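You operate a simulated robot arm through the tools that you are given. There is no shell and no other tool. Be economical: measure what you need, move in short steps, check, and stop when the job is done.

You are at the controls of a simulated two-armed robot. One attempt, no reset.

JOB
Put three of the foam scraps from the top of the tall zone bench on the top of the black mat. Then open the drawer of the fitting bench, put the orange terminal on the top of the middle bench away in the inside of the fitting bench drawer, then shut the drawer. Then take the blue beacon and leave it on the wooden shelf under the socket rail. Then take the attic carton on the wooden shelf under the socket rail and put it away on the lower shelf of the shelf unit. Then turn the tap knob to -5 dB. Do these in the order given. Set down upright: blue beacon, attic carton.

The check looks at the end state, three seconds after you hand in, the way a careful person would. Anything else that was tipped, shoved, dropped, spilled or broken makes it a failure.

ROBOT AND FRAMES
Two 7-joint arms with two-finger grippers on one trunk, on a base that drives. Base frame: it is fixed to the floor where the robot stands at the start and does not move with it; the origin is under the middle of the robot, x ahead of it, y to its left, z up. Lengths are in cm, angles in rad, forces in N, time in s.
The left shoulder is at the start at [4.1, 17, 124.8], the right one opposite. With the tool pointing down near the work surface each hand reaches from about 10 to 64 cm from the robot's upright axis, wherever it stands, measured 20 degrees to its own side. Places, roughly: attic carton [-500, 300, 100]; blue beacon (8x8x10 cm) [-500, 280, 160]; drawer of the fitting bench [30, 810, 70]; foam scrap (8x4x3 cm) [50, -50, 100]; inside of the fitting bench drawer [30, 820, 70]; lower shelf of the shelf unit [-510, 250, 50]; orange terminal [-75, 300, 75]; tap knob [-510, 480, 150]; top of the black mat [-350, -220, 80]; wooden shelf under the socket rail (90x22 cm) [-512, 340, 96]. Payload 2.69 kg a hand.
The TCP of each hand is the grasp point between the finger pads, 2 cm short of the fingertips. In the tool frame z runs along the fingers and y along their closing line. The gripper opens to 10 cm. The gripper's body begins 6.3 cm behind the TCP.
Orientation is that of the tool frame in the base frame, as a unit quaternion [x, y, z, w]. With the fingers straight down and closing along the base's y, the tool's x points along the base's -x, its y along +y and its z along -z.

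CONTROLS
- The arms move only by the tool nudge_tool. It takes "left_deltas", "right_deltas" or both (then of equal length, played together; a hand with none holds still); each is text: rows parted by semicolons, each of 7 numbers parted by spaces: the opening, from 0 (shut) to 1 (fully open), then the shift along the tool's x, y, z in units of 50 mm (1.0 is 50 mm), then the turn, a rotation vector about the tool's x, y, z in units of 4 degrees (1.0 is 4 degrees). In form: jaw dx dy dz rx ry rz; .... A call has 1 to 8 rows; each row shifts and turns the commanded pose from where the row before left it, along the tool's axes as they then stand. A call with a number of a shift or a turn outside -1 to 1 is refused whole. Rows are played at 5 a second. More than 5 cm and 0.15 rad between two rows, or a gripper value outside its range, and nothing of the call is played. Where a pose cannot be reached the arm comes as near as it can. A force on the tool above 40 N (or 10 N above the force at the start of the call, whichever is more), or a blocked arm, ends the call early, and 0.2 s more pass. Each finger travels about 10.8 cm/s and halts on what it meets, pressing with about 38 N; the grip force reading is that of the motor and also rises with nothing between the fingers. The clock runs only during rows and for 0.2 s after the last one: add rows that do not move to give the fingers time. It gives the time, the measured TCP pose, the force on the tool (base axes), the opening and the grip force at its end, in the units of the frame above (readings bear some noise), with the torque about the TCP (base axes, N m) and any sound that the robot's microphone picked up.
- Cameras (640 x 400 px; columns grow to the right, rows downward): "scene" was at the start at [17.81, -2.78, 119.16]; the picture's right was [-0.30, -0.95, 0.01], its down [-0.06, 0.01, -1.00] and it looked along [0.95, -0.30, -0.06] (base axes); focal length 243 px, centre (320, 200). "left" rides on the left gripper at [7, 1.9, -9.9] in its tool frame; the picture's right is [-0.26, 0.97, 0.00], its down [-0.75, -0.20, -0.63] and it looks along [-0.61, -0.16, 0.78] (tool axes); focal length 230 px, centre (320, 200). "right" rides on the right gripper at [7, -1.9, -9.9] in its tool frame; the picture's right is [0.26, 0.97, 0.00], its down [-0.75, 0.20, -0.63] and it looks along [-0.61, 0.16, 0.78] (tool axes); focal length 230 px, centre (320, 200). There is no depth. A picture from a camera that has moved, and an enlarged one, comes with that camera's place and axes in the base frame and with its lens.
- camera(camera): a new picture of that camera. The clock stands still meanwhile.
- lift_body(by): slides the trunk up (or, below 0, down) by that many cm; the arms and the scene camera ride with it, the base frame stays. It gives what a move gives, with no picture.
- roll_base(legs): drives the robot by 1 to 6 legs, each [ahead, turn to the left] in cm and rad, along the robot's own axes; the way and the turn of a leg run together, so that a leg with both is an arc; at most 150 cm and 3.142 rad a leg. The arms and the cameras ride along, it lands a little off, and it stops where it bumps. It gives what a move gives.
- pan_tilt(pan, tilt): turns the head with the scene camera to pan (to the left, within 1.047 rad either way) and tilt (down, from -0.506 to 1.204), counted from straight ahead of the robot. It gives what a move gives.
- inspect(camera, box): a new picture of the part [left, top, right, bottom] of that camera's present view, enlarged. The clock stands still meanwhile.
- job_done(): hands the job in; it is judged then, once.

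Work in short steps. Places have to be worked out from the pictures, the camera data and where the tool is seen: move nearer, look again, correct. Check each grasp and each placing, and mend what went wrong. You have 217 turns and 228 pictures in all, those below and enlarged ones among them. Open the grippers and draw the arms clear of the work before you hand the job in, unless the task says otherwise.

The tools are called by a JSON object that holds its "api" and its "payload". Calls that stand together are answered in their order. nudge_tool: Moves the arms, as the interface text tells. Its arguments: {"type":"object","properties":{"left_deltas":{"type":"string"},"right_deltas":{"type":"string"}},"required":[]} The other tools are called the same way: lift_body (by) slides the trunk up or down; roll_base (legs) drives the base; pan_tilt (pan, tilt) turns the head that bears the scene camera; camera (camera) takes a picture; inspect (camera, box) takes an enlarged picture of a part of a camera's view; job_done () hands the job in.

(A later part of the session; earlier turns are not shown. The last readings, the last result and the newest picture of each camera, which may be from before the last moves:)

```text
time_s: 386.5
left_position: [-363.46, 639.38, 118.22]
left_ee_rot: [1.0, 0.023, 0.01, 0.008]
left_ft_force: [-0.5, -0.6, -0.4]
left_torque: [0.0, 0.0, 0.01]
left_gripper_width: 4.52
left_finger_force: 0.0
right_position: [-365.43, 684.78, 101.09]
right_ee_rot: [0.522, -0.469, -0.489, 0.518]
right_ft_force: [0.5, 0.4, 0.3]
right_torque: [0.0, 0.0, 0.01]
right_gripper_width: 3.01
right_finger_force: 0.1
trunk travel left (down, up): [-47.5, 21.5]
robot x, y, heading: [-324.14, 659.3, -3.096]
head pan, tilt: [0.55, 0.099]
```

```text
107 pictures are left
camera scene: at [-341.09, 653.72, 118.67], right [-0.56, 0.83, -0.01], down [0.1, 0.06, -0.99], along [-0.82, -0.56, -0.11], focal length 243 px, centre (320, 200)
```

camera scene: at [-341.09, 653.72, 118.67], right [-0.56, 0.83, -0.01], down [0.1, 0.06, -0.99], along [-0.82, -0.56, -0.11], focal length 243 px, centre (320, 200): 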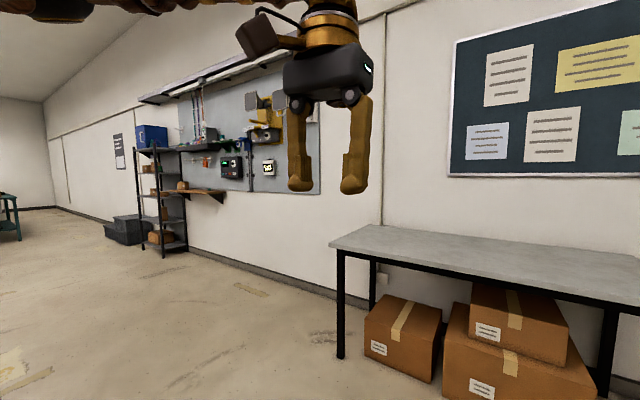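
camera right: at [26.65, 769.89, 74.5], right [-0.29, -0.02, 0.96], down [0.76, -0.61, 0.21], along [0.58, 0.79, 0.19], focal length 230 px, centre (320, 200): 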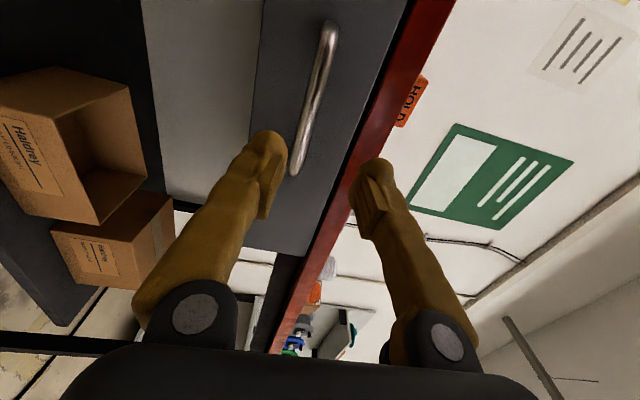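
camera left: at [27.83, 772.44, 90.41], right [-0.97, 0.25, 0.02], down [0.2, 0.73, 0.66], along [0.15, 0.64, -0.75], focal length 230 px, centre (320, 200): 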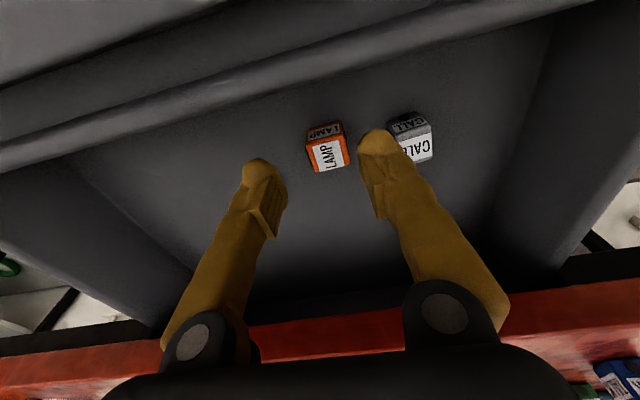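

The pegboard, wooden shelf and shelf unit are visible at the west wall. I zoom there and drive toward [-405, 420].

{"api": "inspect", "payload": {"camera": "scene", "box": [100, 60, 330, 270]}}

{"api": "roll_base", "payload": {"legs": [[0, 0.6], [0, 0.6], [125, 0], [125, 0], [0, -0.62], [0, -0.62]]}}

{"api": "pan_tilt", "payload": {"pan": 0.4, "tilt": 0.1}}

{"api": "camera", "payload": {"camera": "scene"}}

```text
1.90 times, centred on (215, 165) of scene
camera zoom: at [-341.09, 653.72, 118.67], right [-0.56, 0.83, -0.01], down [0.1, 0.06, -0.99], along [-0.82, -0.56, -0.11], focal length 464 px, centre (520, 267)
```

zoom: 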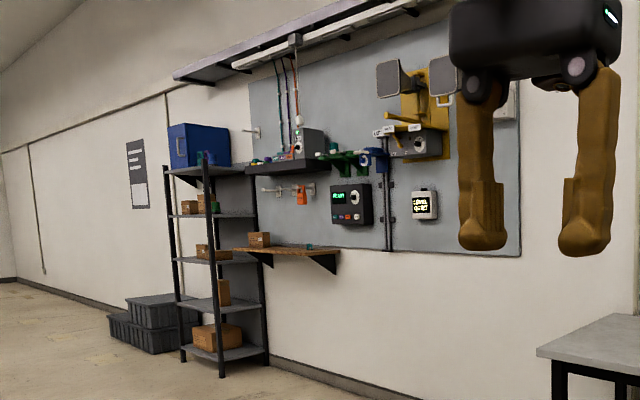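

```text
time_s: 393.2
left_position: [-336.45, 567.7, 120.29]
left_ee_rot: [0.825, 0.564, -0.007, 0.021]
left_ft_force: [0.2, -0.9, -0.1]
left_torque: [0.03, 0.01, -0.03]
left_gripper_width: 4.48
left_finger_force: 0.1
right_position: [-380.03, 580.64, 102.98]
right_ee_rot: [0.684, -0.096, -0.113, 0.714]
right_ft_force: [-0.6, -1.0, -1.3]
right_torque: [-0.08, -0.01, 0.01]
right_gripper_width: 2.99
right_finger_force: 0.0
trunk travel left (down, up): [-47.5, 21.5]
robot x, y, heading: [-342.46, 605.72, -1.898]
head pan, tilt: [0.55, 0.099]
stopped in leg 3: the robot was blocked; the commanded pose is now the measured one
```

```text
time_s: 393.9
left_position: [-337.18, 567.07, 119.89]
left_ee_rot: [0.83, 0.558, -0.004, 0.024]
left_ft_force: [-0.3, 0.2, -0.3]
left_torque: [-0.01, -0.02, -0.01]
left_gripper_width: 4.51
left_finger_force: 0.1
right_position: [-380.77, 579.76, 102.84]
right_ee_rot: [0.684, -0.101, -0.112, 0.713]
right_ft_force: [0.4, 0.2, 0.1]
right_torque: [-0.04, -0.01, 0.01]
right_gripper_width: 3.02
right_finger_force: 0.0
trunk travel left (down, up): [-47.5, 21.5]
robot x, y, heading: [-342.34, 605.88, -1.9]
head pan, tilt: [0.4, 0.099]
```

```text
105 pictures are left
camera scene: at [-341.61, 597.21, 120.27], right [-1.0, -0.07, 0.02], down [-0.03, 0.03, -1.0], along [0.07, -1.0, -0.04], focal length 243 px, centre (320, 200)
```

scene: 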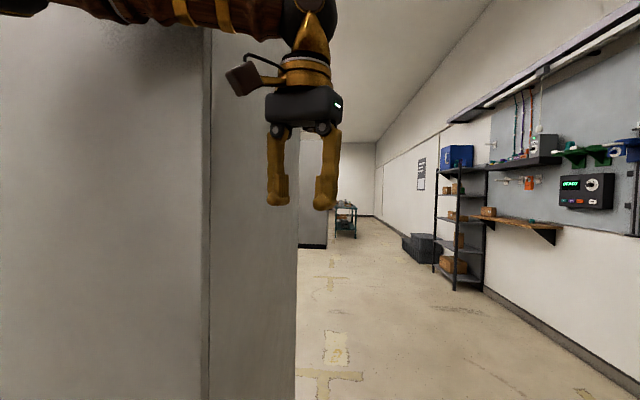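

A cabinet corner at x≈-325 is close on the left. I back off and pass further west.

{"api": "roll_base", "payload": {"legs": [[-20, 0], [0, -0.45], [0, -0.4], [80, 0], [0, 0.6], [0, 0.58]]}}

{"api": "camera", "payload": {"camera": "scene"}}

```text
time_s: 394.6
left_position: [-340.53, 565.29, 114.56]
left_ee_rot: [0.876, 0.479, 0.054, 0.019]
left_ft_force: [-1.8, -0.9, -3.1]
left_torque: [0.15, -0.09, 0.0]
left_gripper_width: 4.51
left_finger_force: 0.1
right_position: [-381.86, 573.23, 99.11]
right_ee_rot: [0.719, -0.124, -0.084, 0.678]
right_ft_force: [0.0, -0.1, -1.1]
right_torque: [-0.09, 0.0, -0.04]
right_gripper_width: 2.99
right_finger_force: 0.1
trunk travel left (down, up): [-47.5, 21.5]
robot x, y, heading: [-341.73, 606.38, -1.891]
head pan, tilt: [0.4, 0.099]
stopped in leg 1: the robot was blocked; the commanded pose is now the measured one
```

```text
104 pictures are left
camera scene: at [-340.87, 599.7, 120.64], right [-1.0, -0.08, 0.03], down [-0.03, 0.02, -1.0], along [0.08, -1.0, -0.02], focal length 243 px, centre (320, 200)
```

scene: 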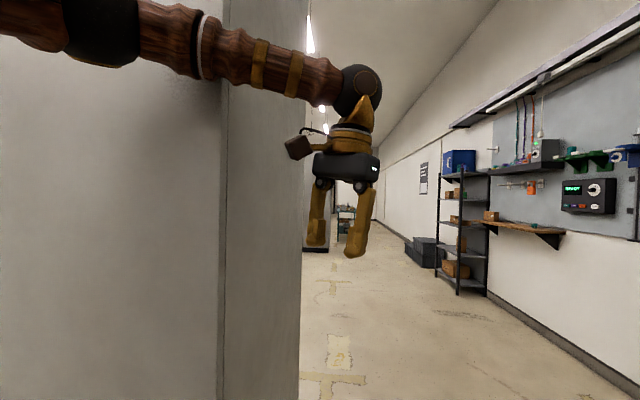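

The left elbow is near the cabinet face. I retry backing off straight.

{"api": "roll_base", "payload": {"legs": [[-10, 0]]}}

{"api": "roll_base", "payload": {"legs": [[-12, 0]]}}

{"api": "camera", "payload": {"camera": "scene"}}

```text
time_s: 395.4
left_position: [-346.01, 560.14, 108.61]
left_ee_rot: [0.888, 0.446, 0.109, -0.006]
left_ft_force: [-0.1, -0.4, -0.5]
left_torque: [-0.08, -0.04, -0.02]
left_gripper_width: 4.53
left_finger_force: 0.1
right_position: [-385.31, 566.53, 94.01]
right_ee_rot: [0.746, -0.138, -0.072, 0.648]
right_ft_force: [-0.6, 1.5, 0.7]
right_torque: [0.01, -0.02, 0.09]
right_gripper_width: 2.97
right_finger_force: 0.1
trunk travel left (down, up): [-47.5, 21.5]
robot x, y, heading: [-341.47, 607.17, -1.889]
head pan, tilt: [0.4, 0.099]
stopped in leg 1: the robot was blocked; the commanded pose is now the measured one
```

```text
time_s: 396.9
left_position: [-344.32, 564.51, 108.03]
left_ee_rot: [0.896, 0.431, 0.108, -0.012]
left_ft_force: [1.2, -1.9, -1.5]
left_torque: [0.21, 0.03, 0.04]
left_gripper_width: 4.52
left_finger_force: 0.1
right_position: [-383.54, 571.85, 93.34]
right_ee_rot: [0.753, -0.141, -0.083, 0.637]
right_ft_force: [0.3, 0.1, 0.2]
right_torque: [-0.03, -0.02, 0.02]
right_gripper_width: 3.0
right_finger_force: 0.0
trunk travel left (down, up): [-47.5, 21.5]
robot x, y, heading: [-339.17, 614.05, -2.056]
head pan, tilt: [0.4, 0.099]
stopped in leg 1: the robot was blocked; the commanded pose is now the measured one
```

```text
103 pictures are left
camera scene: at [-342.4, 602.86, 119.54], right [-1.0, 0.09, 0.0], down [0.0, 0.06, -1.0], along [-0.09, -0.99, -0.06], focal length 243 px, centre (320, 200)
```

scene: 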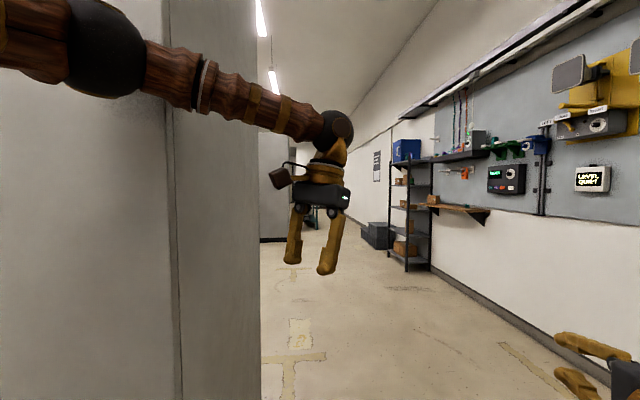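

I look down at the base's front left to see what it is touching.

{"api": "pan_tilt", "payload": {"pan": 0.5, "tilt": 0.95}}

{"api": "camera", "payload": {"camera": "scene"}}

{"api": "camera", "payload": {"camera": "left"}}

```text
time_s: 398.1
left_position: [-344.62, 564.35, 107.75]
left_ee_rot: [0.896, 0.429, 0.111, -0.014]
left_ft_force: [-0.1, 0.4, -0.1]
left_torque: [0.01, 0.0, 0.02]
left_gripper_width: 4.5
left_finger_force: 0.1
right_position: [-383.77, 571.99, 93.28]
right_ee_rot: [0.753, -0.143, -0.084, 0.637]
right_ft_force: [-0.1, 0.6, 0.6]
right_torque: [0.02, -0.04, 0.01]
right_gripper_width: 3.02
right_finger_force: 0.0
trunk travel left (down, up): [-47.5, 21.5]
robot x, y, heading: [-338.97, 614.08, -2.061]
head pan, tilt: [0.499, 0.949]
```

```text
102 pictures are left
camera scene: at [-341.68, 604.27, 111.95], right [-1.0, -0.01, 0.01], down [-0.01, 0.79, -0.61], along [0.0, -0.61, -0.79], focal length 243 px, centre (320, 200)
```

scene: 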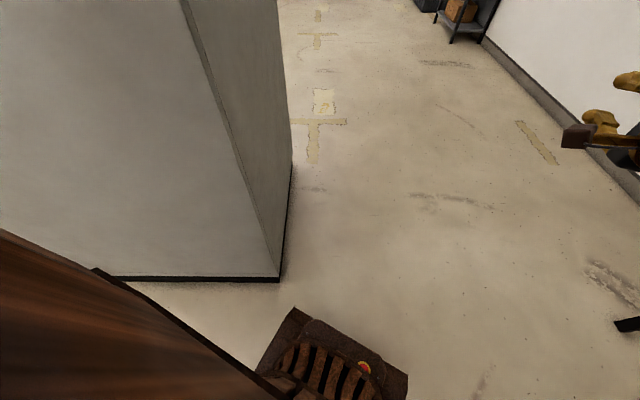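

```text
101 pictures are left
camera left: at [-340.85, 567.4, 118.94], right [0.59, -0.81, 0.01], down [-0.73, -0.52, 0.44], along [-0.35, -0.27, -0.9], focal length 230 px, centre (320, 200)
```

left: 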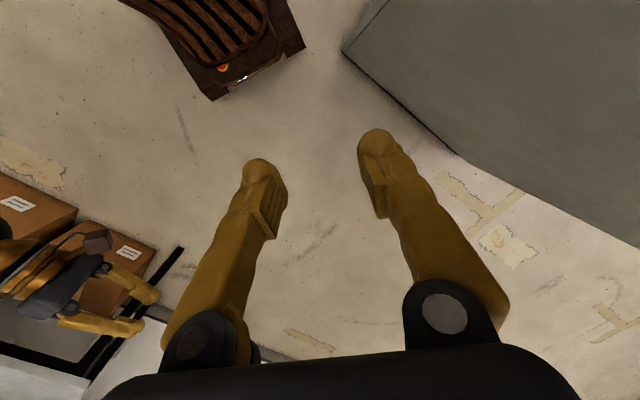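

The base itself is clear of the cabinet; the sagged left arm is the likely culprit. I raise both hands and pull the left one inward, then back off.

{"api": "nudge_tool", "payload": {"left_deltas": "0.45 0 -0.3 -0.5 0 -0.5 0; 0.45 0 -0.4 -0.6 0 -0.5 0; 0.45 0 -0.4 -0.6 0 -0.5 0; 0.45 0 0 -0.6 0 -0.5 0; 0.45 0 0 0 0 0 0", "right_deltas": "0.3 0 0.4 0 0 0 0; 0.3 0 0.6 0 0 0 0; 0.3 0 0.6 0 0 0 0; 0.3 0 0.5 0 0 0 0; 0.3 0 0 0 0 0 0"}}

{"api": "roll_base", "payload": {"legs": [[-20, 0]]}}

```text
time_s: 399.3
left_position: [-350.32, 565.11, 117.87]
left_ee_rot: [0.902, 0.429, 0.051, 0.009]
left_ft_force: [0.6, -0.3, -1.4]
left_torque: [0.02, -0.03, 0.0]
left_gripper_width: 4.52
left_finger_force: 0.1
right_position: [-384.81, 569.02, 102.9]
right_ee_rot: [0.758, -0.142, -0.085, 0.631]
right_ft_force: [1.0, 0.0, 0.2]
right_torque: [0.01, 0.02, 0.0]
right_gripper_width: 3.0
right_finger_force: 0.0
trunk travel left (down, up): [-47.5, 21.5]
robot x, y, heading: [-338.89, 614.18, -2.057]
head pan, tilt: [0.499, 0.949]
```

```text
time_s: 400.9
left_position: [-341.11, 582.09, 117.89]
left_ee_rot: [0.902, 0.429, 0.05, 0.007]
left_ft_force: [-0.2, 1.0, -0.1]
left_torque: [-0.05, 0.05, 0.01]
left_gripper_width: 4.5
left_finger_force: 0.2
right_position: [-375.47, 586.11, 102.75]
right_ee_rot: [0.758, -0.141, -0.086, 0.63]
right_ft_force: [0.0, 0.0, 0.4]
right_torque: [0.02, -0.02, 0.0]
right_gripper_width: 2.97
right_finger_force: 0.1
trunk travel left (down, up): [-47.5, 21.5]
robot x, y, heading: [-329.91, 631.17, -2.057]
head pan, tilt: [0.499, 0.949]
```

Free. I turn right, go 65 cm west, then turn south.

{"api": "roll_base", "payload": {"legs": [[0, -0.35], [0, -0.35], [68, 0], [0, 0.6], [0, 0.59]]}}

{"api": "pan_tilt", "payload": {"pan": -0.2, "tilt": 0.15}}

{"api": "camera", "payload": {"camera": "scene"}}

```text
time_s: 410.2
left_position: [-379.61, 558.09, 118.43]
left_ee_rot: [0.769, 0.638, 0.047, 0.0]
left_ft_force: [1.5, -0.2, 0.4]
left_torque: [0.02, 0.0, -0.01]
left_gripper_width: 4.49
left_finger_force: 0.2
right_position: [-411.68, 544.95, 103.53]
right_ee_rot: [0.766, 0.05, 0.07, 0.637]
right_ft_force: [0.7, 0.1, 0.0]
right_torque: [-0.01, 0.0, 0.0]
right_gripper_width: 2.99
right_finger_force: 0.0
trunk travel left (down, up): [-47.5, 21.5]
robot x, y, heading: [-394.34, 605.3, -1.563]
head pan, tilt: [0.499, 0.949]
```

```text
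time_s: 411.4
left_position: [-379.73, 559.83, 119.13]
left_ee_rot: [0.769, 0.638, 0.042, 0.007]
left_ft_force: [0.0, 0.5, -0.3]
left_torque: [-0.02, 0.02, -0.02]
left_gripper_width: 4.52
left_finger_force: 0.0
right_position: [-411.85, 546.61, 104.48]
right_ee_rot: [0.761, 0.05, 0.071, 0.643]
right_ft_force: [0.4, 0.1, -1.1]
right_torque: [0.0, 0.0, 0.0]
right_gripper_width: 2.99
right_finger_force: 0.0
trunk travel left (down, up): [-47.5, 21.5]
robot x, y, heading: [-394.83, 605.42, -1.567]
head pan, tilt: [-0.201, 0.15]
```

```text
100 pictures are left
camera scene: at [-396.14, 587.15, 118.19], right [-0.98, 0.19, 0.0], down [0.03, 0.16, -0.99], along [-0.19, -0.97, -0.17], focal length 243 px, centre (320, 200)
```

scene: 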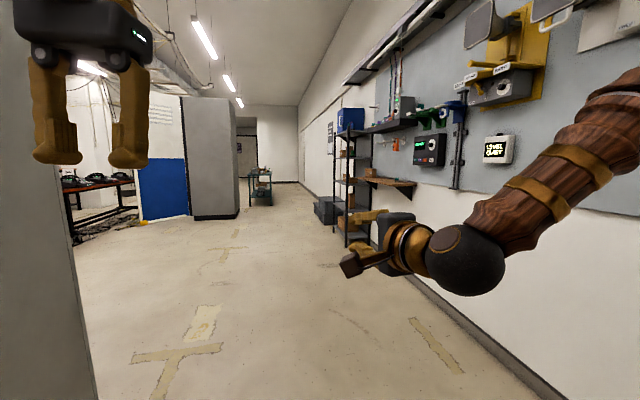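

Clear way south. I drive to y≈390 and turn to face the wall.

{"api": "roll_base", "payload": {"legs": [[110, 0], [110, 0], [0, -0.55], [0, -0.55], [0, -0.47]]}}

{"api": "pan_tilt", "payload": {"pan": 0.25, "tilt": 0.0}}

{"api": "camera", "payload": {"camera": "scene"}}

```text
time_s: 426.8
left_position: [-438.65, 369.78, 119.3]
left_ee_rot: [0.995, -0.094, 0.025, 0.034]
left_ft_force: [0.6, 0.8, -0.6]
left_torque: [0.0, 0.02, 0.01]
left_gripper_width: 4.49
left_finger_force: 0.2
right_position: [-451.8, 402.01, 104.45]
right_ee_rot: [0.572, -0.502, -0.406, 0.505]
right_ft_force: [-0.4, 0.2, -0.7]
right_torque: [0.03, 0.02, 0.0]
right_gripper_width: 2.97
right_finger_force: 0.0
trunk travel left (down, up): [-47.5, 21.5]
robot x, y, heading: [-393.28, 382.95, -3.132]
head pan, tilt: [-0.201, 0.15]
```

```text
time_s: 427.7
left_position: [-436.87, 369.63, 119.93]
left_ee_rot: [0.995, -0.094, 0.017, 0.035]
left_ft_force: [-0.3, -0.7, -0.1]
left_torque: [-0.03, 0.02, 0.01]
left_gripper_width: 4.51
left_finger_force: 0.1
right_position: [-450.32, 401.87, 105.48]
right_ee_rot: [0.569, -0.5, -0.41, 0.508]
right_ft_force: [-0.5, 0.0, 0.0]
right_torque: [0.03, -0.02, -0.03]
right_gripper_width: 3.0
right_finger_force: 0.1
trunk travel left (down, up): [-47.5, 21.5]
robot x, y, heading: [-392.99, 383.28, -3.135]
head pan, tilt: [0.25, 0.0]
```

```text
99 pictures are left
camera scene: at [-410.9, 380.82, 119.55], right [-0.25, 0.97, 0.0], down [0.02, 0.0, -1.0], along [-0.97, -0.25, -0.02], focal length 243 px, centre (320, 200)
```

scene: 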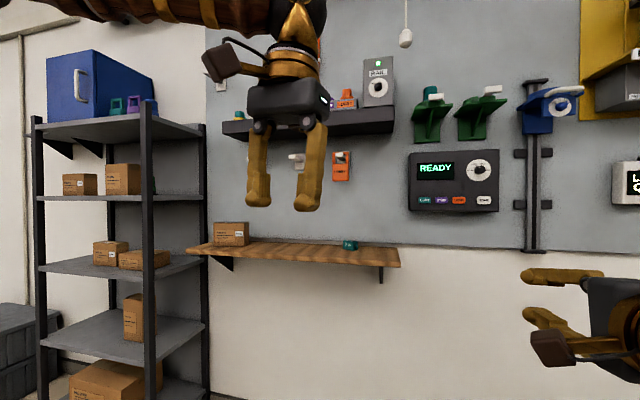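

I can see it all: blue beacon on top of the shelf unit at about [-500, 278, 160], carton on the wooden shelf at [-500, 319], lower shelf at z≈48. I roll the right tool back so that it closes horizontally.

{"api": "nudge_tool", "payload": {"right_deltas": "0.6 0 0 0 0 0 -1; 0.6 0 0 0 0 0 -1; 0.6 0 0 0 0 0 -1; 0.6 0 0 0 0 0 -1; 0.6 0 0 0 0 0 -1; 0.6 0 0 0 0 0 -1; 0.6 0 0 0 0 0 -1; 0.6 0 0 0 0 0 -1"}}

{"api": "nudge_tool", "payload": {"right_deltas": "0.6 0 0 0 0 0 -1; 0.6 0 0 0 0 0 -1; 0.6 0 0 0 0 0 -1; 0.6 0 0 0 0 0 -1; 0.6 0 0 0 0 0 -1; 0.6 0 0 0 0 0 -1; 0.6 0 0 0 0 0 -1; 0.6 0 0 0 0 0 -1"}}

{"api": "nudge_tool", "payload": {"right_deltas": "0.6 0 0 0 0 0 -1; 0.6 0 0 0 0 0 -1; 0.6 0 0 0 0 0 -1; 0.6 0 0 0 0 0 -1; 0.6 0 0 0 0 0 -1; 0.6 0 0 0 0 0 -1; 0.6 0 0 0 0 0 -0.5; 0.6 0 0 0 0 0 0"}}

{"api": "lift_body", "payload": {"by": 21}}

{"api": "camera", "payload": {"camera": "scene"}}

```text
time_s: 429.5
left_position: [-436.85, 369.49, 119.95]
left_ee_rot: [0.995, -0.094, 0.017, 0.035]
left_ft_force: [-0.2, -0.2, 0.3]
left_torque: [0.01, -0.01, 0.01]
left_gripper_width: 4.51
left_finger_force: 0.2
right_position: [-450.22, 401.98, 105.49]
right_ee_rot: [0.685, -0.323, -0.534, 0.375]
right_ft_force: [0.0, 0.6, 0.5]
right_torque: [-0.01, 0.02, 0.0]
right_gripper_width: 6.03
right_finger_force: 0.1
trunk travel left (down, up): [-47.5, 21.5]
robot x, y, heading: [-393.3, 383.43, -3.14]
head pan, tilt: [0.25, 0.0]
```

```text
time_s: 431.3
left_position: [-436.83, 369.67, 120.03]
left_ee_rot: [0.995, -0.094, 0.017, 0.035]
left_ft_force: [0.3, -0.2, 0.1]
left_torque: [0.0, 0.01, -0.02]
left_gripper_width: 4.48
left_finger_force: 0.1
right_position: [-450.19, 401.97, 105.47]
right_ee_rot: [0.747, -0.122, -0.617, 0.214]
right_ft_force: [0.0, -0.3, -0.6]
right_torque: [-0.02, -0.02, 0.0]
right_gripper_width: 5.99
right_finger_force: 0.0
trunk travel left (down, up): [-47.5, 21.5]
robot x, y, heading: [-393.22, 383.21, -3.132]
head pan, tilt: [0.25, 0.0]
```

```text
time_s: 433.1
left_position: [-436.87, 369.69, 120.04]
left_ee_rot: [0.995, -0.094, 0.016, 0.034]
left_ft_force: [-0.1, -1.0, -0.3]
left_torque: [0.0, 0.0, 0.02]
left_gripper_width: 4.5
left_finger_force: 0.0
right_position: [-450.16, 401.96, 105.4]
right_ee_rot: [0.756, 0.049, -0.65, 0.069]
right_ft_force: [0.4, 0.5, 0.2]
right_torque: [-0.01, -0.02, -0.01]
right_gripper_width: 6.01
right_finger_force: 0.1
trunk travel left (down, up): [-47.5, 21.5]
robot x, y, heading: [-393.07, 383.15, -3.141]
head pan, tilt: [0.25, 0.0]
```

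```text
time_s: 435.4
left_position: [-436.86, 369.69, 140.95]
left_ee_rot: [0.995, -0.093, 0.017, 0.035]
left_ft_force: [-0.1, 0.1, -0.4]
left_torque: [-0.01, -0.01, 0.04]
left_gripper_width: 4.51
left_finger_force: 0.0
right_position: [-450.23, 401.94, 126.4]
right_ee_rot: [0.756, 0.049, -0.649, 0.07]
right_ft_force: [0.6, 1.0, 0.1]
right_torque: [-0.01, 0.01, 0.03]
right_gripper_width: 5.99
right_finger_force: 0.0
trunk travel left (down, up): [-68.5, 0.5]
robot x, y, heading: [-393.0, 383.35, -3.135]
head pan, tilt: [0.25, 0.0]
```

```text
98 pictures are left
camera scene: at [-411.2, 380.83, 140.55], right [-0.25, 0.97, 0.0], down [0.02, 0.0, -1.0], along [-0.97, -0.25, -0.02], focal length 243 px, centre (320, 200)
```

scene: 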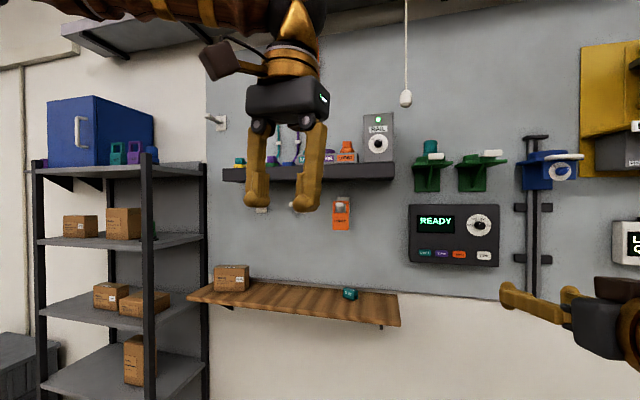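

I zoom on the top of the shelf unit.

{"api": "inspect", "payload": {"camera": "scene", "box": [30, 80, 230, 200]}}

{"api": "inspect", "payload": {"camera": "scene", "box": [180, 240, 410, 340]}}

```text
3.20 times, centred on (130, 140) of scene
camera zoom: at [-411.2, 380.83, 140.55], right [-0.25, 0.97, 0.0], down [0.02, 0.0, -1.0], along [-0.97, -0.25, -0.02], focal length 779 px, centre (928, 392)
```

zoom: 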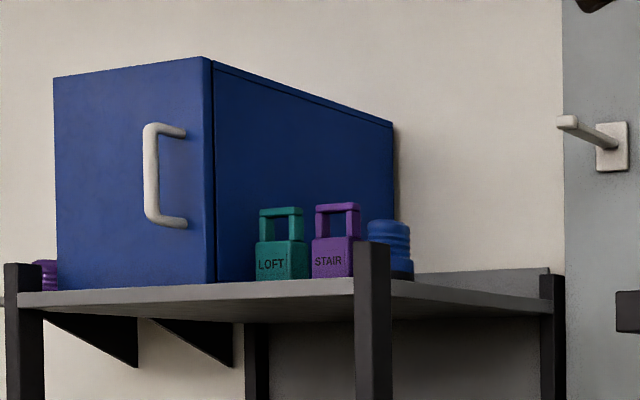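

```text
2.78 times, centred on (295, 290) of scene
camera zoom: at [-411.2, 380.83, 140.55], right [-0.25, 0.97, 0.0], down [0.02, 0.0, -1.0], along [-0.97, -0.25, -0.02], focal length 677 px, centre (390, -50)
```

zoom: 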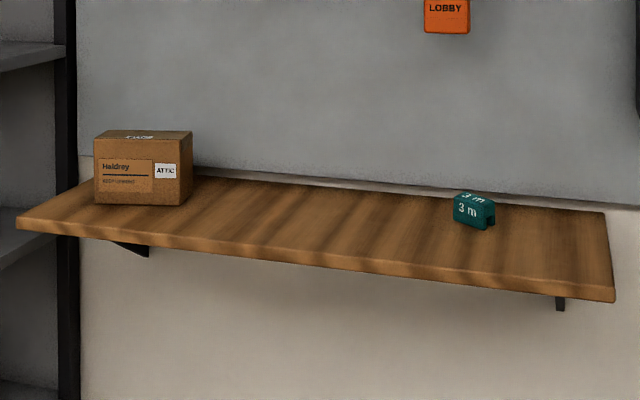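

The beacon (blue, ribbed) stands behind the STAIR block. I need a frontal view, so I shift to y≈280.

{"api": "roll_base", "payload": {"legs": [[0, 0.78], [0, 0.78], [105, 0], [0, -0.78], [0, -0.78]]}}

{"api": "pan_tilt", "payload": {"pan": 0.0, "tilt": 0.0}}

{"api": "camera", "payload": {"camera": "scene"}}

{"api": "camera", "payload": {"camera": "right"}}

```text
time_s: 449.1
left_position: [-436.41, 263.26, 141.14]
left_ee_rot: [0.996, -0.079, 0.017, 0.036]
left_ft_force: [0.3, 0.6, -0.1]
left_torque: [0.02, 0.01, 0.01]
left_gripper_width: 4.51
left_finger_force: 0.0
right_position: [-450.87, 295.15, 126.34]
right_ee_rot: [0.755, 0.061, -0.648, 0.08]
right_ft_force: [-0.3, 0.3, 0.7]
right_torque: [0.02, -0.01, 0.0]
right_gripper_width: 6.01
right_finger_force: 0.1
trunk travel left (down, up): [-68.5, 0.5]
robot x, y, heading: [-393.48, 276.65, -3.103]
head pan, tilt: [0.25, 0.0]
```

```text
time_s: 449.9
left_position: [-433.99, 263.39, 141.67]
left_ee_rot: [0.996, -0.078, 0.009, 0.036]
left_ft_force: [-0.2, 0.3, -1.1]
left_torque: [-0.02, 0.05, 0.01]
left_gripper_width: 4.55
left_finger_force: 0.1
right_position: [-448.79, 295.31, 127.49]
right_ee_rot: [0.749, 0.061, -0.654, 0.08]
right_ft_force: [-0.7, 0.4, -0.3]
right_torque: [0.0, 0.02, 0.02]
right_gripper_width: 6.03
right_finger_force: 0.0
trunk travel left (down, up): [-68.5, 0.5]
robot x, y, heading: [-393.22, 277.23, -3.105]
head pan, tilt: [0.0, 0.0]
```

```text
95 pictures are left
camera scene: at [-411.28, 276.37, 140.58], right [-0.04, 1.0, 0.0], down [0.02, 0.0, -1.0], along [-1.0, -0.04, -0.02], focal length 243 px, centre (320, 200)
```

scene: 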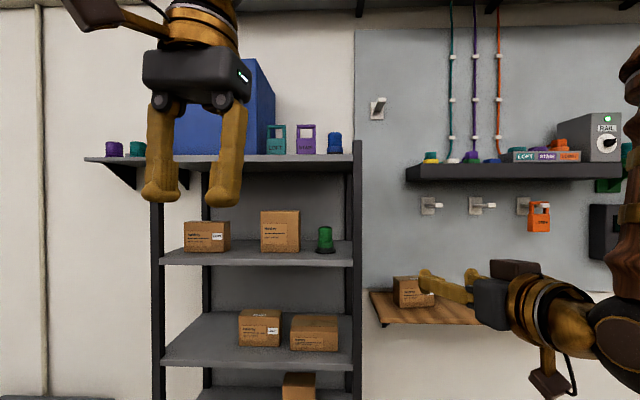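

```text
94 pictures are left
camera right: at [-438.51, 298.98, 121.54], right [0.22, -0.95, -0.22], down [0.55, -0.06, 0.83], along [-0.81, -0.31, 0.51], focal length 230 px, centre (320, 200)
```

right: 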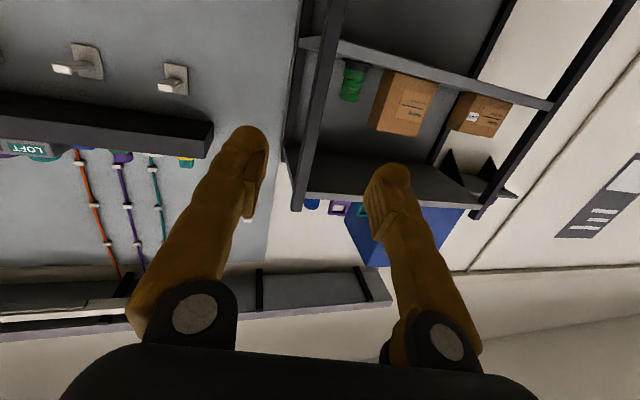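

The beacon is ~5.4 cm wide at [-500, 278.3], z≈153–162, between STAIR (y<271.4) and the shelf post (y>283.8). I'll grip it with a 50° pitched right tool from above the post. First I pitch the right tool and tuck the left hand.

{"api": "nudge_tool", "payload": {"right_deltas": "0.75 0 0 0 0.356 1 0.078; 0.75 0 0 0 0.356 1 0.078; 0.75 0 0 0 0.356 1 0.078; 0.75 0 0 0 0.356 1 0.078; 0.75 0 0 0 0.356 1 0.078; 0.75 0 0 0 0.356 1 0.078; 0.75 0 0 0 0.356 1 0.078; 0.75 0 0 0 0.356 1 0.078", "left_deltas": "0.45 0.1 0.3 0 0 0 0; 0.45 0.1 0.3 0 0 0 0; 0.45 0.2 0.3 0 0 0 0; 0.45 0.2 0.3 0 0 0 0; 0.45 0.2 0.3 0 0 0 0; 0.45 0.2 0.3 0 0 0 0; 0.45 0 0.2 0 0 0 0; 0.45 0 0 0 0 0 0"}}

{"api": "nudge_tool", "payload": {"right_deltas": "0.75 -0.65 0 -0.55 0 0 0; 0.75 -0.65 0 -0.55 0 0 0; 0.75 -0.65 0 -0.55 0 0 0; 0.75 -0.65 0 -0.55 0 0 0; 0.75 -0.65 0 -0.55 0 0 0; 0.75 -0.65 0 -0.55 0 0 0; 0.75 -0.65 0 -0.55 0 0 0; 0.75 -0.65 0 -0.55 0 0 0"}}

{"api": "camera", "payload": {"camera": "right"}}

```text
time_s: 451.7
left_position: [-430.91, 252.66, 142.54]
left_ee_rot: [0.996, -0.078, 0.009, 0.037]
left_ft_force: [0.6, 0.5, 0.1]
left_torque: [-0.03, -0.01, -0.02]
left_gripper_width: 4.5
left_finger_force: 0.1
right_position: [-448.83, 295.08, 127.29]
right_ee_rot: [0.907, 0.001, -0.422, 0.0]
right_ft_force: [0.6, 0.5, 0.0]
right_torque: [-0.04, 0.0, -0.03]
right_gripper_width: 7.51
right_finger_force: 0.1
trunk travel left (down, up): [-68.5, 0.5]
robot x, y, heading: [-393.03, 277.19, -3.104]
head pan, tilt: [0.0, 0.0]
```

```text
time_s: 453.7
left_position: [-428.51, 252.8, 142.93]
left_ee_rot: [0.996, -0.079, -0.001, 0.039]
left_ft_force: [0.5, 0.3, -0.5]
left_torque: [0.03, 0.06, 0.01]
left_gripper_width: 4.52
left_finger_force: 0.1
right_position: [-448.04, 295.0, 155.35]
right_ee_rot: [0.931, 0.003, -0.366, -0.002]
right_ft_force: [-0.2, 0.2, 0.1]
right_torque: [0.02, 0.03, -0.03]
right_gripper_width: 7.51
right_finger_force: 0.0
trunk travel left (down, up): [-68.5, 0.5]
robot x, y, heading: [-393.11, 277.13, -3.103]
head pan, tilt: [0.0, 0.0]
stopped in row 8 (right hand): the arm was blocked; the commanded pose is now the measured one
```

```text
93 pictures are left
camera right: at [-436.08, 296.89, 157.65], right [0.19, -0.96, -0.18], down [-0.12, -0.21, 0.97], along [-0.97, -0.16, -0.15], focal length 230 px, centre (320, 200)
```

right: 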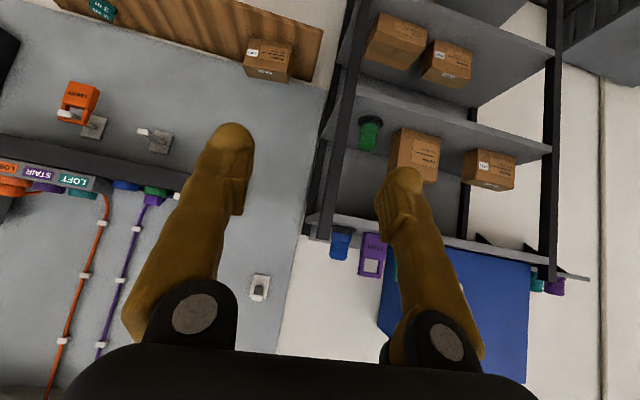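

The beacon is at left of view by STAIR. I slide the right hand to y≈278.5 and up a little.

{"api": "nudge_tool", "payload": {"right_deltas": "0.75 -0.15 0.66 -0.15 0 -0.3 0; 0.75 -0.15 0.66 -0.15 0 -0.3 0; 0.75 -0.15 0.66 -0.15 0 -0.3 0; 0.75 -0.15 0.66 -0.15 0 -0.3 0; 0.75 -0.1 0.66 -0.1 0 0 0; 0.75 0 0 0 0 0 0"}}

{"api": "camera", "payload": {"camera": "right"}}

{"api": "camera", "payload": {"camera": "scene"}}

```text
time_s: 455.1
left_position: [-428.7, 252.96, 143.1]
left_ee_rot: [0.996, -0.078, 0.001, 0.038]
left_ft_force: [-0.5, 0.8, -0.6]
left_torque: [-0.01, 0.02, 0.01]
left_gripper_width: 4.51
left_finger_force: 0.0
right_position: [-450.24, 278.84, 163.75]
right_ee_rot: [0.899, 0.002, -0.438, -0.002]
right_ft_force: [-0.5, 0.1, 0.0]
right_torque: [0.02, 0.01, 0.03]
right_gripper_width: 7.48
right_finger_force: 0.1
right hand out of reach, approached as far as the arm can: row 1, 2, 3
trunk travel left (down, up): [-68.5, 0.5]
robot x, y, heading: [-393.08, 277.05, -3.103]
head pan, tilt: [0.0, 0.0]
```

```text
92 pictures are left
camera right: at [-438.17, 280.69, 164.06], right [0.16, -0.96, -0.21], down [0.03, -0.21, 0.98], along [-0.99, -0.16, 0.0], focal length 230 px, centre (320, 200)
```

right: 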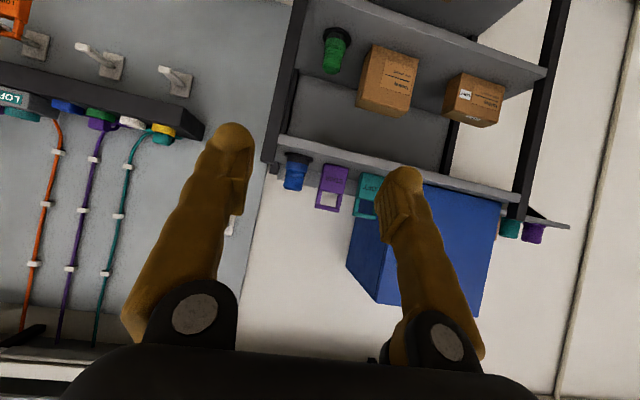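

```text
91 pictures are left
camera scene: at [-411.47, 276.39, 140.55], right [-0.04, 1.0, 0.0], down [0.02, 0.0, -1.0], along [-1.0, -0.04, -0.02], focal length 243 px, centre (320, 200)
```

scene: 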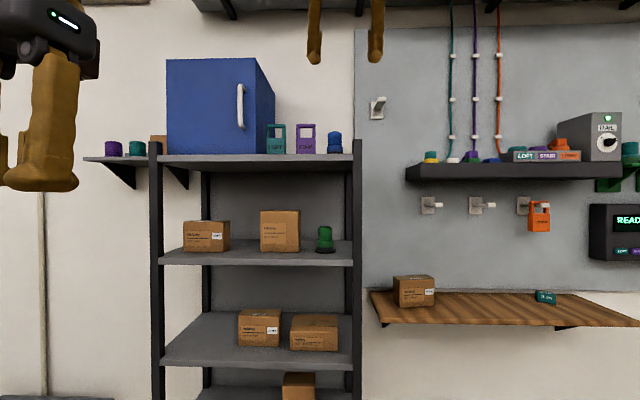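

The beacon is at [-500, 278.6], z 153–163. Heading drift will shift me -1.7 in y, so I pre-correct and drive 42 cm ahead.

{"api": "nudge_tool", "payload": {"right_deltas": "0.75 0 -0.3 0 0 0 0; 0.75 0 0 0 0 0 0"}}

{"api": "roll_base", "payload": {"legs": [[42, 0]]}}

{"api": "camera", "payload": {"camera": "right"}}

{"api": "camera", "payload": {"camera": "scene"}}

```text
time_s: 455.7
left_position: [-428.7, 252.7, 142.96]
left_ee_rot: [0.996, -0.078, 0.001, 0.039]
left_ft_force: [0.1, -0.3, 0.2]
left_torque: [0.0, 0.0, -0.02]
left_gripper_width: 4.51
left_finger_force: 0.1
right_position: [-450.34, 280.34, 163.12]
right_ee_rot: [0.902, 0.001, -0.432, -0.003]
right_ft_force: [0.4, 0.5, 0.4]
right_torque: [0.0, -0.01, -0.01]
right_gripper_width: 7.51
right_finger_force: 0.0
trunk travel left (down, up): [-68.5, 0.5]
robot x, y, heading: [-392.97, 276.84, -3.099]
head pan, tilt: [0.0, 0.0]
```

```text
time_s: 458.3
left_position: [-470.51, 251.01, 142.99]
left_ee_rot: [0.996, -0.077, 0.0, 0.039]
left_ft_force: [0.2, 0.4, 0.4]
left_torque: [-0.03, 0.01, 0.01]
left_gripper_width: 4.52
left_finger_force: 0.0
right_position: [-492.21, 278.39, 162.95]
right_ee_rot: [0.902, 0.003, -0.432, -0.001]
right_ft_force: [-0.5, -0.2, -0.5]
right_torque: [-0.02, -0.03, -0.03]
right_gripper_width: 7.5
right_finger_force: 0.1
trunk travel left (down, up): [-68.5, 0.5]
robot x, y, heading: [-434.98, 275.7, -3.102]
head pan, tilt: [0.0, 0.0]
```

```text
90 pictures are left
camera right: at [-480.13, 280.4, 163.63], right [0.17, -0.96, -0.21], down [0.02, -0.21, 0.98], along [-0.99, -0.17, -0.01], focal length 230 px, centre (320, 200)
```

right: 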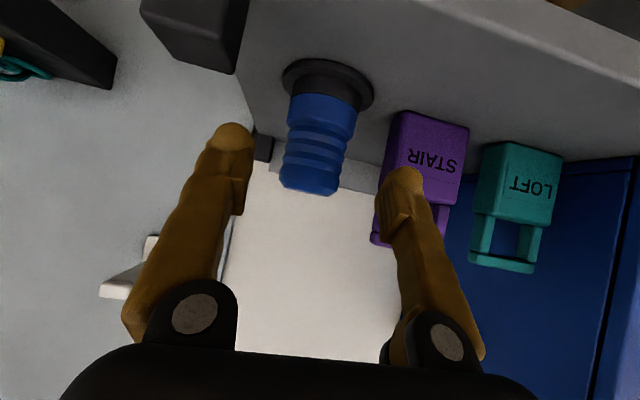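

```text
89 pictures are left
camera scene: at [-453.25, 274.63, 140.56], right [-0.04, 1.0, 0.0], down [0.02, 0.0, -1.0], along [-1.0, -0.04, -0.02], focal length 243 px, centre (320, 200)
```

scene: 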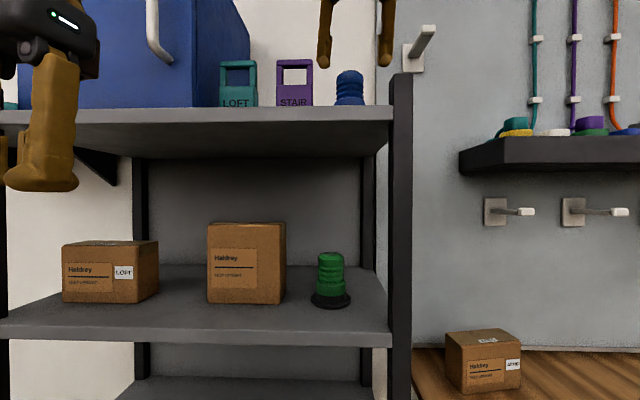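

Body centre [-500, 278.3, 158.4], fingers aligned. I advance along the tool axis two thirds of the way and check.

{"api": "nudge_tool", "payload": {"right_deltas": "0.7 -0.14 0 0.4 0 0 0; 0.7 -0.14 0 0.4 0 0 0; 0.7 -0.1 0 0.35 0 0 0; 0.7 0 0 0 0 0 0"}}

{"api": "camera", "payload": {"camera": "right"}}

{"api": "inspect", "payload": {"camera": "scene", "box": [200, 0, 440, 130]}}

```text
time_s: 459.3
left_position: [-468.11, 251.1, 143.59]
left_ee_rot: [0.996, -0.076, -0.008, 0.04]
left_ft_force: [0.3, -0.4, -0.5]
left_torque: [-0.01, 0.05, 0.02]
left_gripper_width: 4.52
left_finger_force: 0.1
right_position: [-495.32, 278.56, 162.12]
right_ee_rot: [0.898, 0.003, -0.441, -0.002]
right_ft_force: [0.0, -0.1, -0.1]
right_torque: [0.01, 0.03, -0.02]
right_gripper_width: 6.97
right_finger_force: 0.1
trunk travel left (down, up): [-68.5, 0.5]
robot x, y, heading: [-434.96, 275.69, -3.098]
head pan, tilt: [0.0, 0.0]
```

```text
88 pictures are left
camera right: at [-483.22, 280.49, 162.48], right [0.16, -0.96, -0.21], down [0.04, -0.21, 0.98], along [-0.99, -0.17, 0.01], focal length 230 px, centre (320, 200)
```

right: 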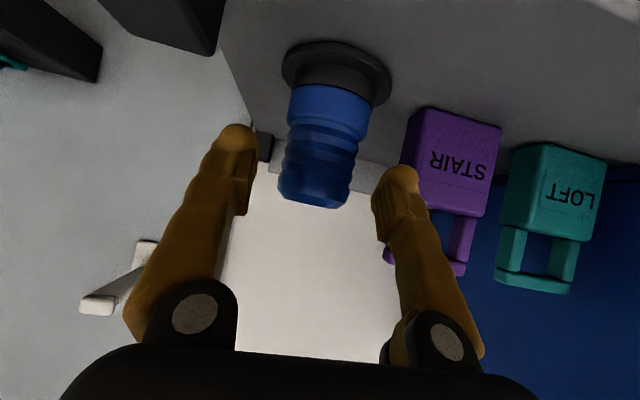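

```text
2.67 times, centred on (320, 65) of scene
camera zoom: at [-453.1, 274.65, 140.58], right [-0.04, 1.0, 0.0], down [0.02, 0.0, -1.0], along [-1.0, -0.04, -0.02], focal length 649 px, centre (320, 560)
```

zoom: 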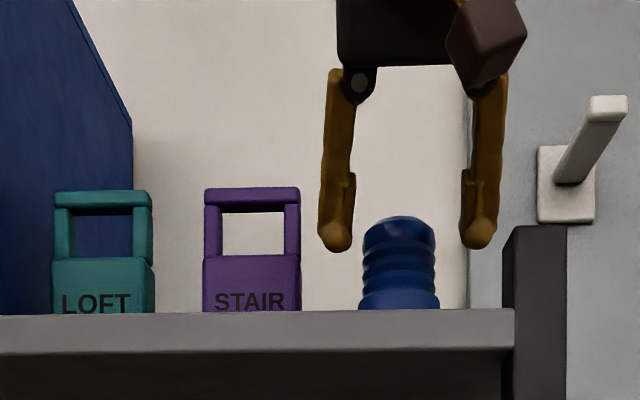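

Aligned within half a centimetre. I go the rest and close.

{"api": "nudge_tool", "payload": {"right_deltas": "0.7 -0.05 0.08 0.4 0 0 0; 0.7 -0.05 0 0.4 0 0 0; 0.7 -0.05 0 0.27 0 0 0; 0.7 0 0 0 0 0 0; 0.4 0 0 0 0 0 0; 0.4 0 0 0 0 0 0; 0.4 0 0 0 0 0 0"}}

{"api": "camera", "payload": {"camera": "right"}}

{"api": "inspect", "payload": {"camera": "scene", "box": [200, 0, 440, 130]}}

```text
time_s: 460.9
left_position: [-468.22, 251.01, 143.51]
left_ee_rot: [0.996, -0.076, -0.007, 0.039]
left_ft_force: [0.4, 0.3, -0.4]
left_torque: [-0.03, 0.0, 0.01]
left_gripper_width: 4.46
left_finger_force: 0.0
right_position: [-500.24, 278.06, 159.06]
right_ee_rot: [0.898, 0.003, -0.44, -0.002]
right_ft_force: [-1.6, 0.5, 3.4]
right_torque: [0.13, -0.2, 0.02]
right_gripper_width: 5.06
right_finger_force: 38.1
trunk travel left (down, up): [-68.5, 0.5]
robot x, y, heading: [-435.51, 275.2, -3.099]
head pan, tilt: [0.0, 0.0]
```

```text
86 pictures are left
camera right: at [-488.17, 279.97, 159.54], right [0.16, -0.96, -0.21], down [0.04, -0.21, 0.98], along [-0.99, -0.17, 0.0], focal length 230 px, centre (320, 200)
```

right: 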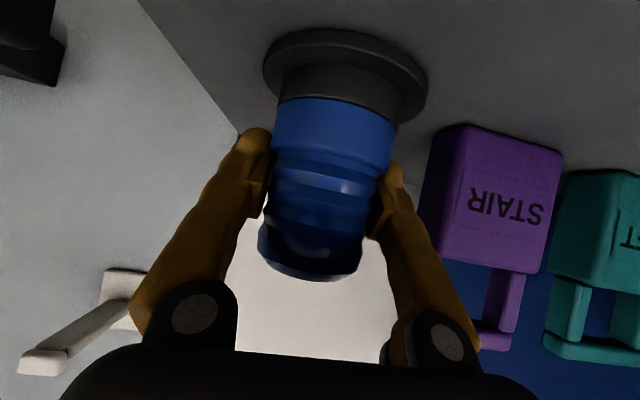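

```text
2.67 times, centred on (320, 65) of scene
camera zoom: at [-453.25, 274.64, 140.56], right [-0.04, 1.0, 0.0], down [0.02, 0.0, -1.0], along [-1.0, -0.04, -0.02], focal length 649 px, centre (320, 560)
```

zoom: 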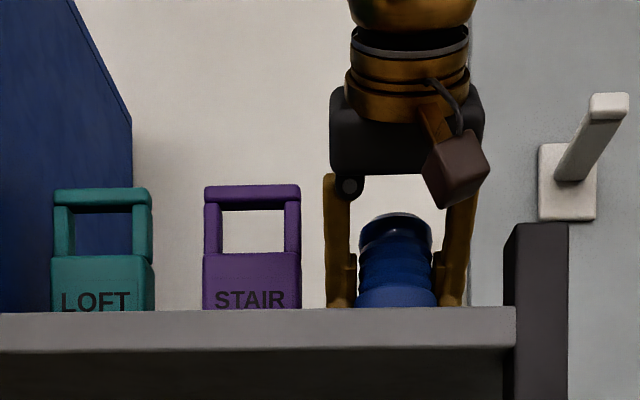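

The beacon is gripped (5.1 cm). I lift it about 4 cm straight up.

{"api": "nudge_tool", "payload": {"right_deltas": "0.4 -0.16 0 -0.12 0 0 0; 0.4 -0.24 0 -0.18 0 0 0; 0.4 -0.24 0 -0.18 0 0 0; 0.4 -0.16 0 -0.12 0 0 0; 0.4 0 0.1 0 0 0 0; 0.4 0 0 0 0 0 0"}}

{"api": "camera", "payload": {"camera": "right"}}

{"api": "camera", "payload": {"camera": "scene"}}

```text
time_s: 461.6
left_position: [-465.56, 250.99, 144.12]
left_ee_rot: [0.996, -0.075, -0.018, 0.042]
left_ft_force: [1.1, 0.7, -1.2]
left_torque: [0.0, 0.08, 0.01]
left_gripper_width: 4.5
left_finger_force: 0.1
right_position: [-497.35, 278.13, 163.68]
right_ee_rot: [0.895, 0.002, -0.446, -0.003]
right_ft_force: [1.7, 0.3, -4.0]
right_torque: [0.02, 0.11, -0.03]
right_gripper_width: 4.94
right_finger_force: 38.1
trunk travel left (down, up): [-68.5, 0.5]
robot x, y, heading: [-434.96, 275.24, -3.101]
head pan, tilt: [0.0, 0.0]
stopped in row 3 (right hand): the arm was blocked; the commanded pose is now the measured one
```

```text
84 pictures are left
camera right: at [-485.25, 279.95, 163.85], right [0.16, -0.96, -0.21], down [0.05, -0.21, 0.98], along [-0.99, -0.16, 0.02], focal length 230 px, centre (320, 200)
```

right: 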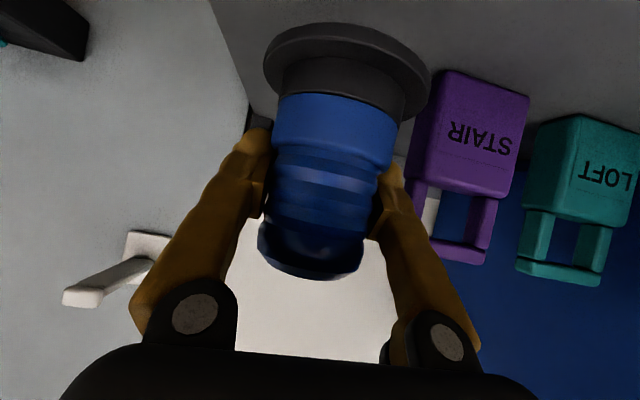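

```text
83 pictures are left
camera scene: at [-452.93, 274.59, 140.61], right [-0.04, 1.0, 0.0], down [0.01, 0.0, -1.0], along [-1.0, -0.04, -0.01], focal length 243 px, centre (320, 200)
```

scene: 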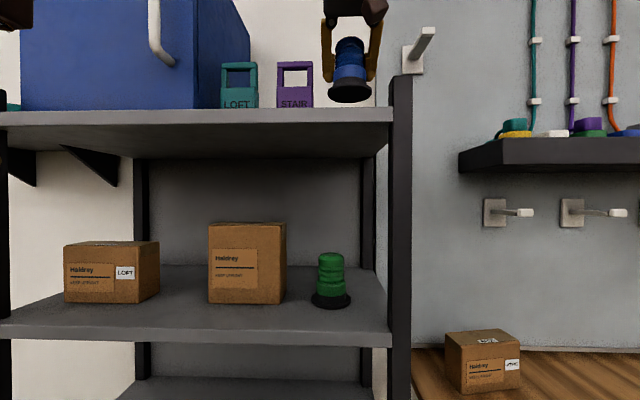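

Lifted clear. I drive straight back 50 cm.

{"api": "roll_base", "payload": {"legs": [[-50, 0]]}}

{"api": "camera", "payload": {"camera": "scene"}}

```text
time_s: 464.6
left_position: [-416.16, 253.18, 143.87]
left_ee_rot: [0.996, -0.079, -0.016, 0.042]
left_ft_force: [0.1, 0.0, -0.2]
left_torque: [0.01, 0.0, 0.03]
left_gripper_width: 4.5
left_finger_force: 0.1
right_position: [-447.93, 280.38, 163.43]
right_ee_rot: [0.895, 0.0, -0.445, -0.004]
right_ft_force: [-0.8, -0.1, -4.0]
right_torque: [-0.02, 0.04, -0.02]
right_gripper_width: 4.93
right_finger_force: 37.8
trunk travel left (down, up): [-68.5, 0.5]
robot x, y, heading: [-384.8, 277.07, -3.103]
head pan, tilt: [0.0, 0.0]
```

```text
82 pictures are left
camera scene: at [-403.23, 276.64, 140.55], right [-0.04, 1.0, 0.0], down [0.02, 0.0, -1.0], along [-1.0, -0.04, -0.02], focal length 243 px, centre (320, 200)
```

scene: 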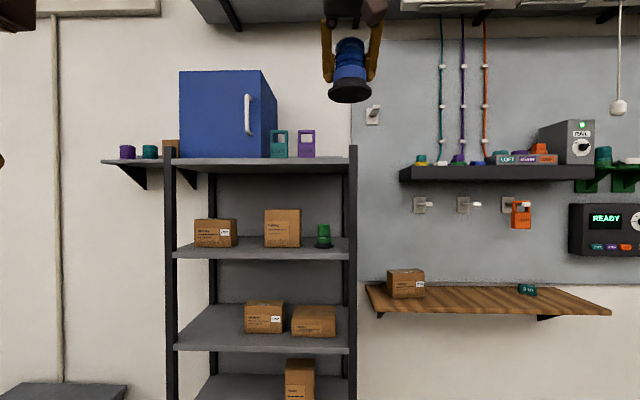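

The beacon is out. I shift the robot 55 cm toward +y (turn, drive, turn back).

{"api": "roll_base", "payload": {"legs": [[0, -0.8], [0, -0.8], [55, 0], [0, 0.78], [0, 0.78]]}}

{"api": "camera", "payload": {"camera": "scene"}}

```text
time_s: 476.1
left_position: [-415.89, 307.83, 144.4]
left_ee_rot: [0.995, -0.092, -0.024, 0.043]
left_ft_force: [0.2, 0.4, 0.7]
left_torque: [0.02, 0.03, -0.01]
left_gripper_width: 4.48
left_finger_force: 0.1
right_position: [-446.45, 335.96, 164.33]
right_ee_rot: [0.892, -0.013, -0.453, -0.011]
right_ft_force: [0.4, -0.7, -3.9]
right_torque: [-0.02, 0.07, -0.02]
right_gripper_width: 4.56
right_finger_force: 38.3
trunk travel left (down, up): [-68.5, 0.5]
robot x, y, heading: [-386.34, 332.39, -3.135]
head pan, tilt: [0.0, 0.0]
```

```text
81 pictures are left
camera scene: at [-404.52, 332.06, 140.56], right [-0.01, 1.0, 0.0], down [0.02, 0.0, -1.0], along [-1.0, -0.01, -0.02], focal length 243 px, centre (320, 200)
```

scene: 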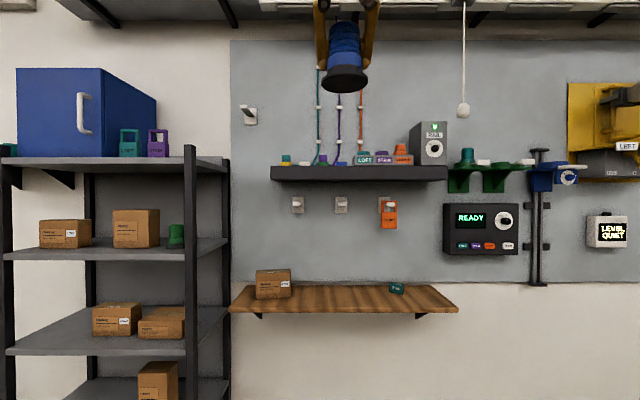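

The grip width shrank a little (5.06→4.56); I check the beacon in the hand.

{"api": "camera", "payload": {"camera": "right"}}

{"api": "inspect", "payload": {"camera": "scene", "box": [280, 0, 420, 100]}}

```text
80 pictures are left
camera right: at [-434.37, 337.41, 164.52], right [0.12, -0.97, -0.22], down [0.06, -0.21, 0.98], along [-0.99, -0.13, 0.03], focal length 230 px, centre (320, 200)
```

right: 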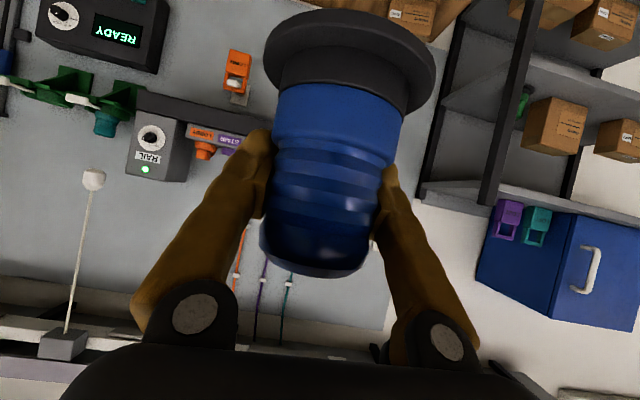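

```text
4.00 times, centred on (350, 50) of scene
camera zoom: at [-404.52, 332.06, 140.56], right [-0.01, 1.0, 0.0], down [0.02, 0.0, -1.0], along [-1.0, -0.01, -0.02], focal length 973 px, centre (200, 800)
```

zoom: 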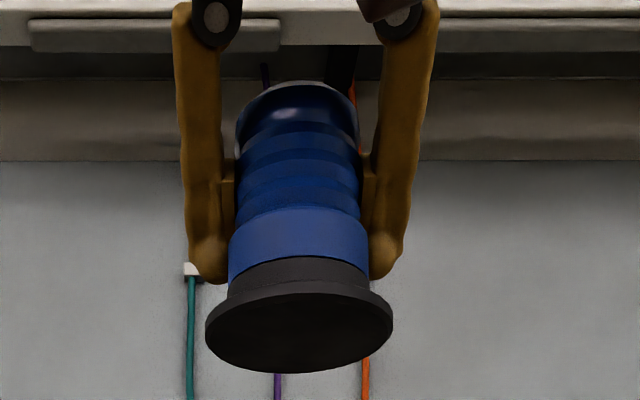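

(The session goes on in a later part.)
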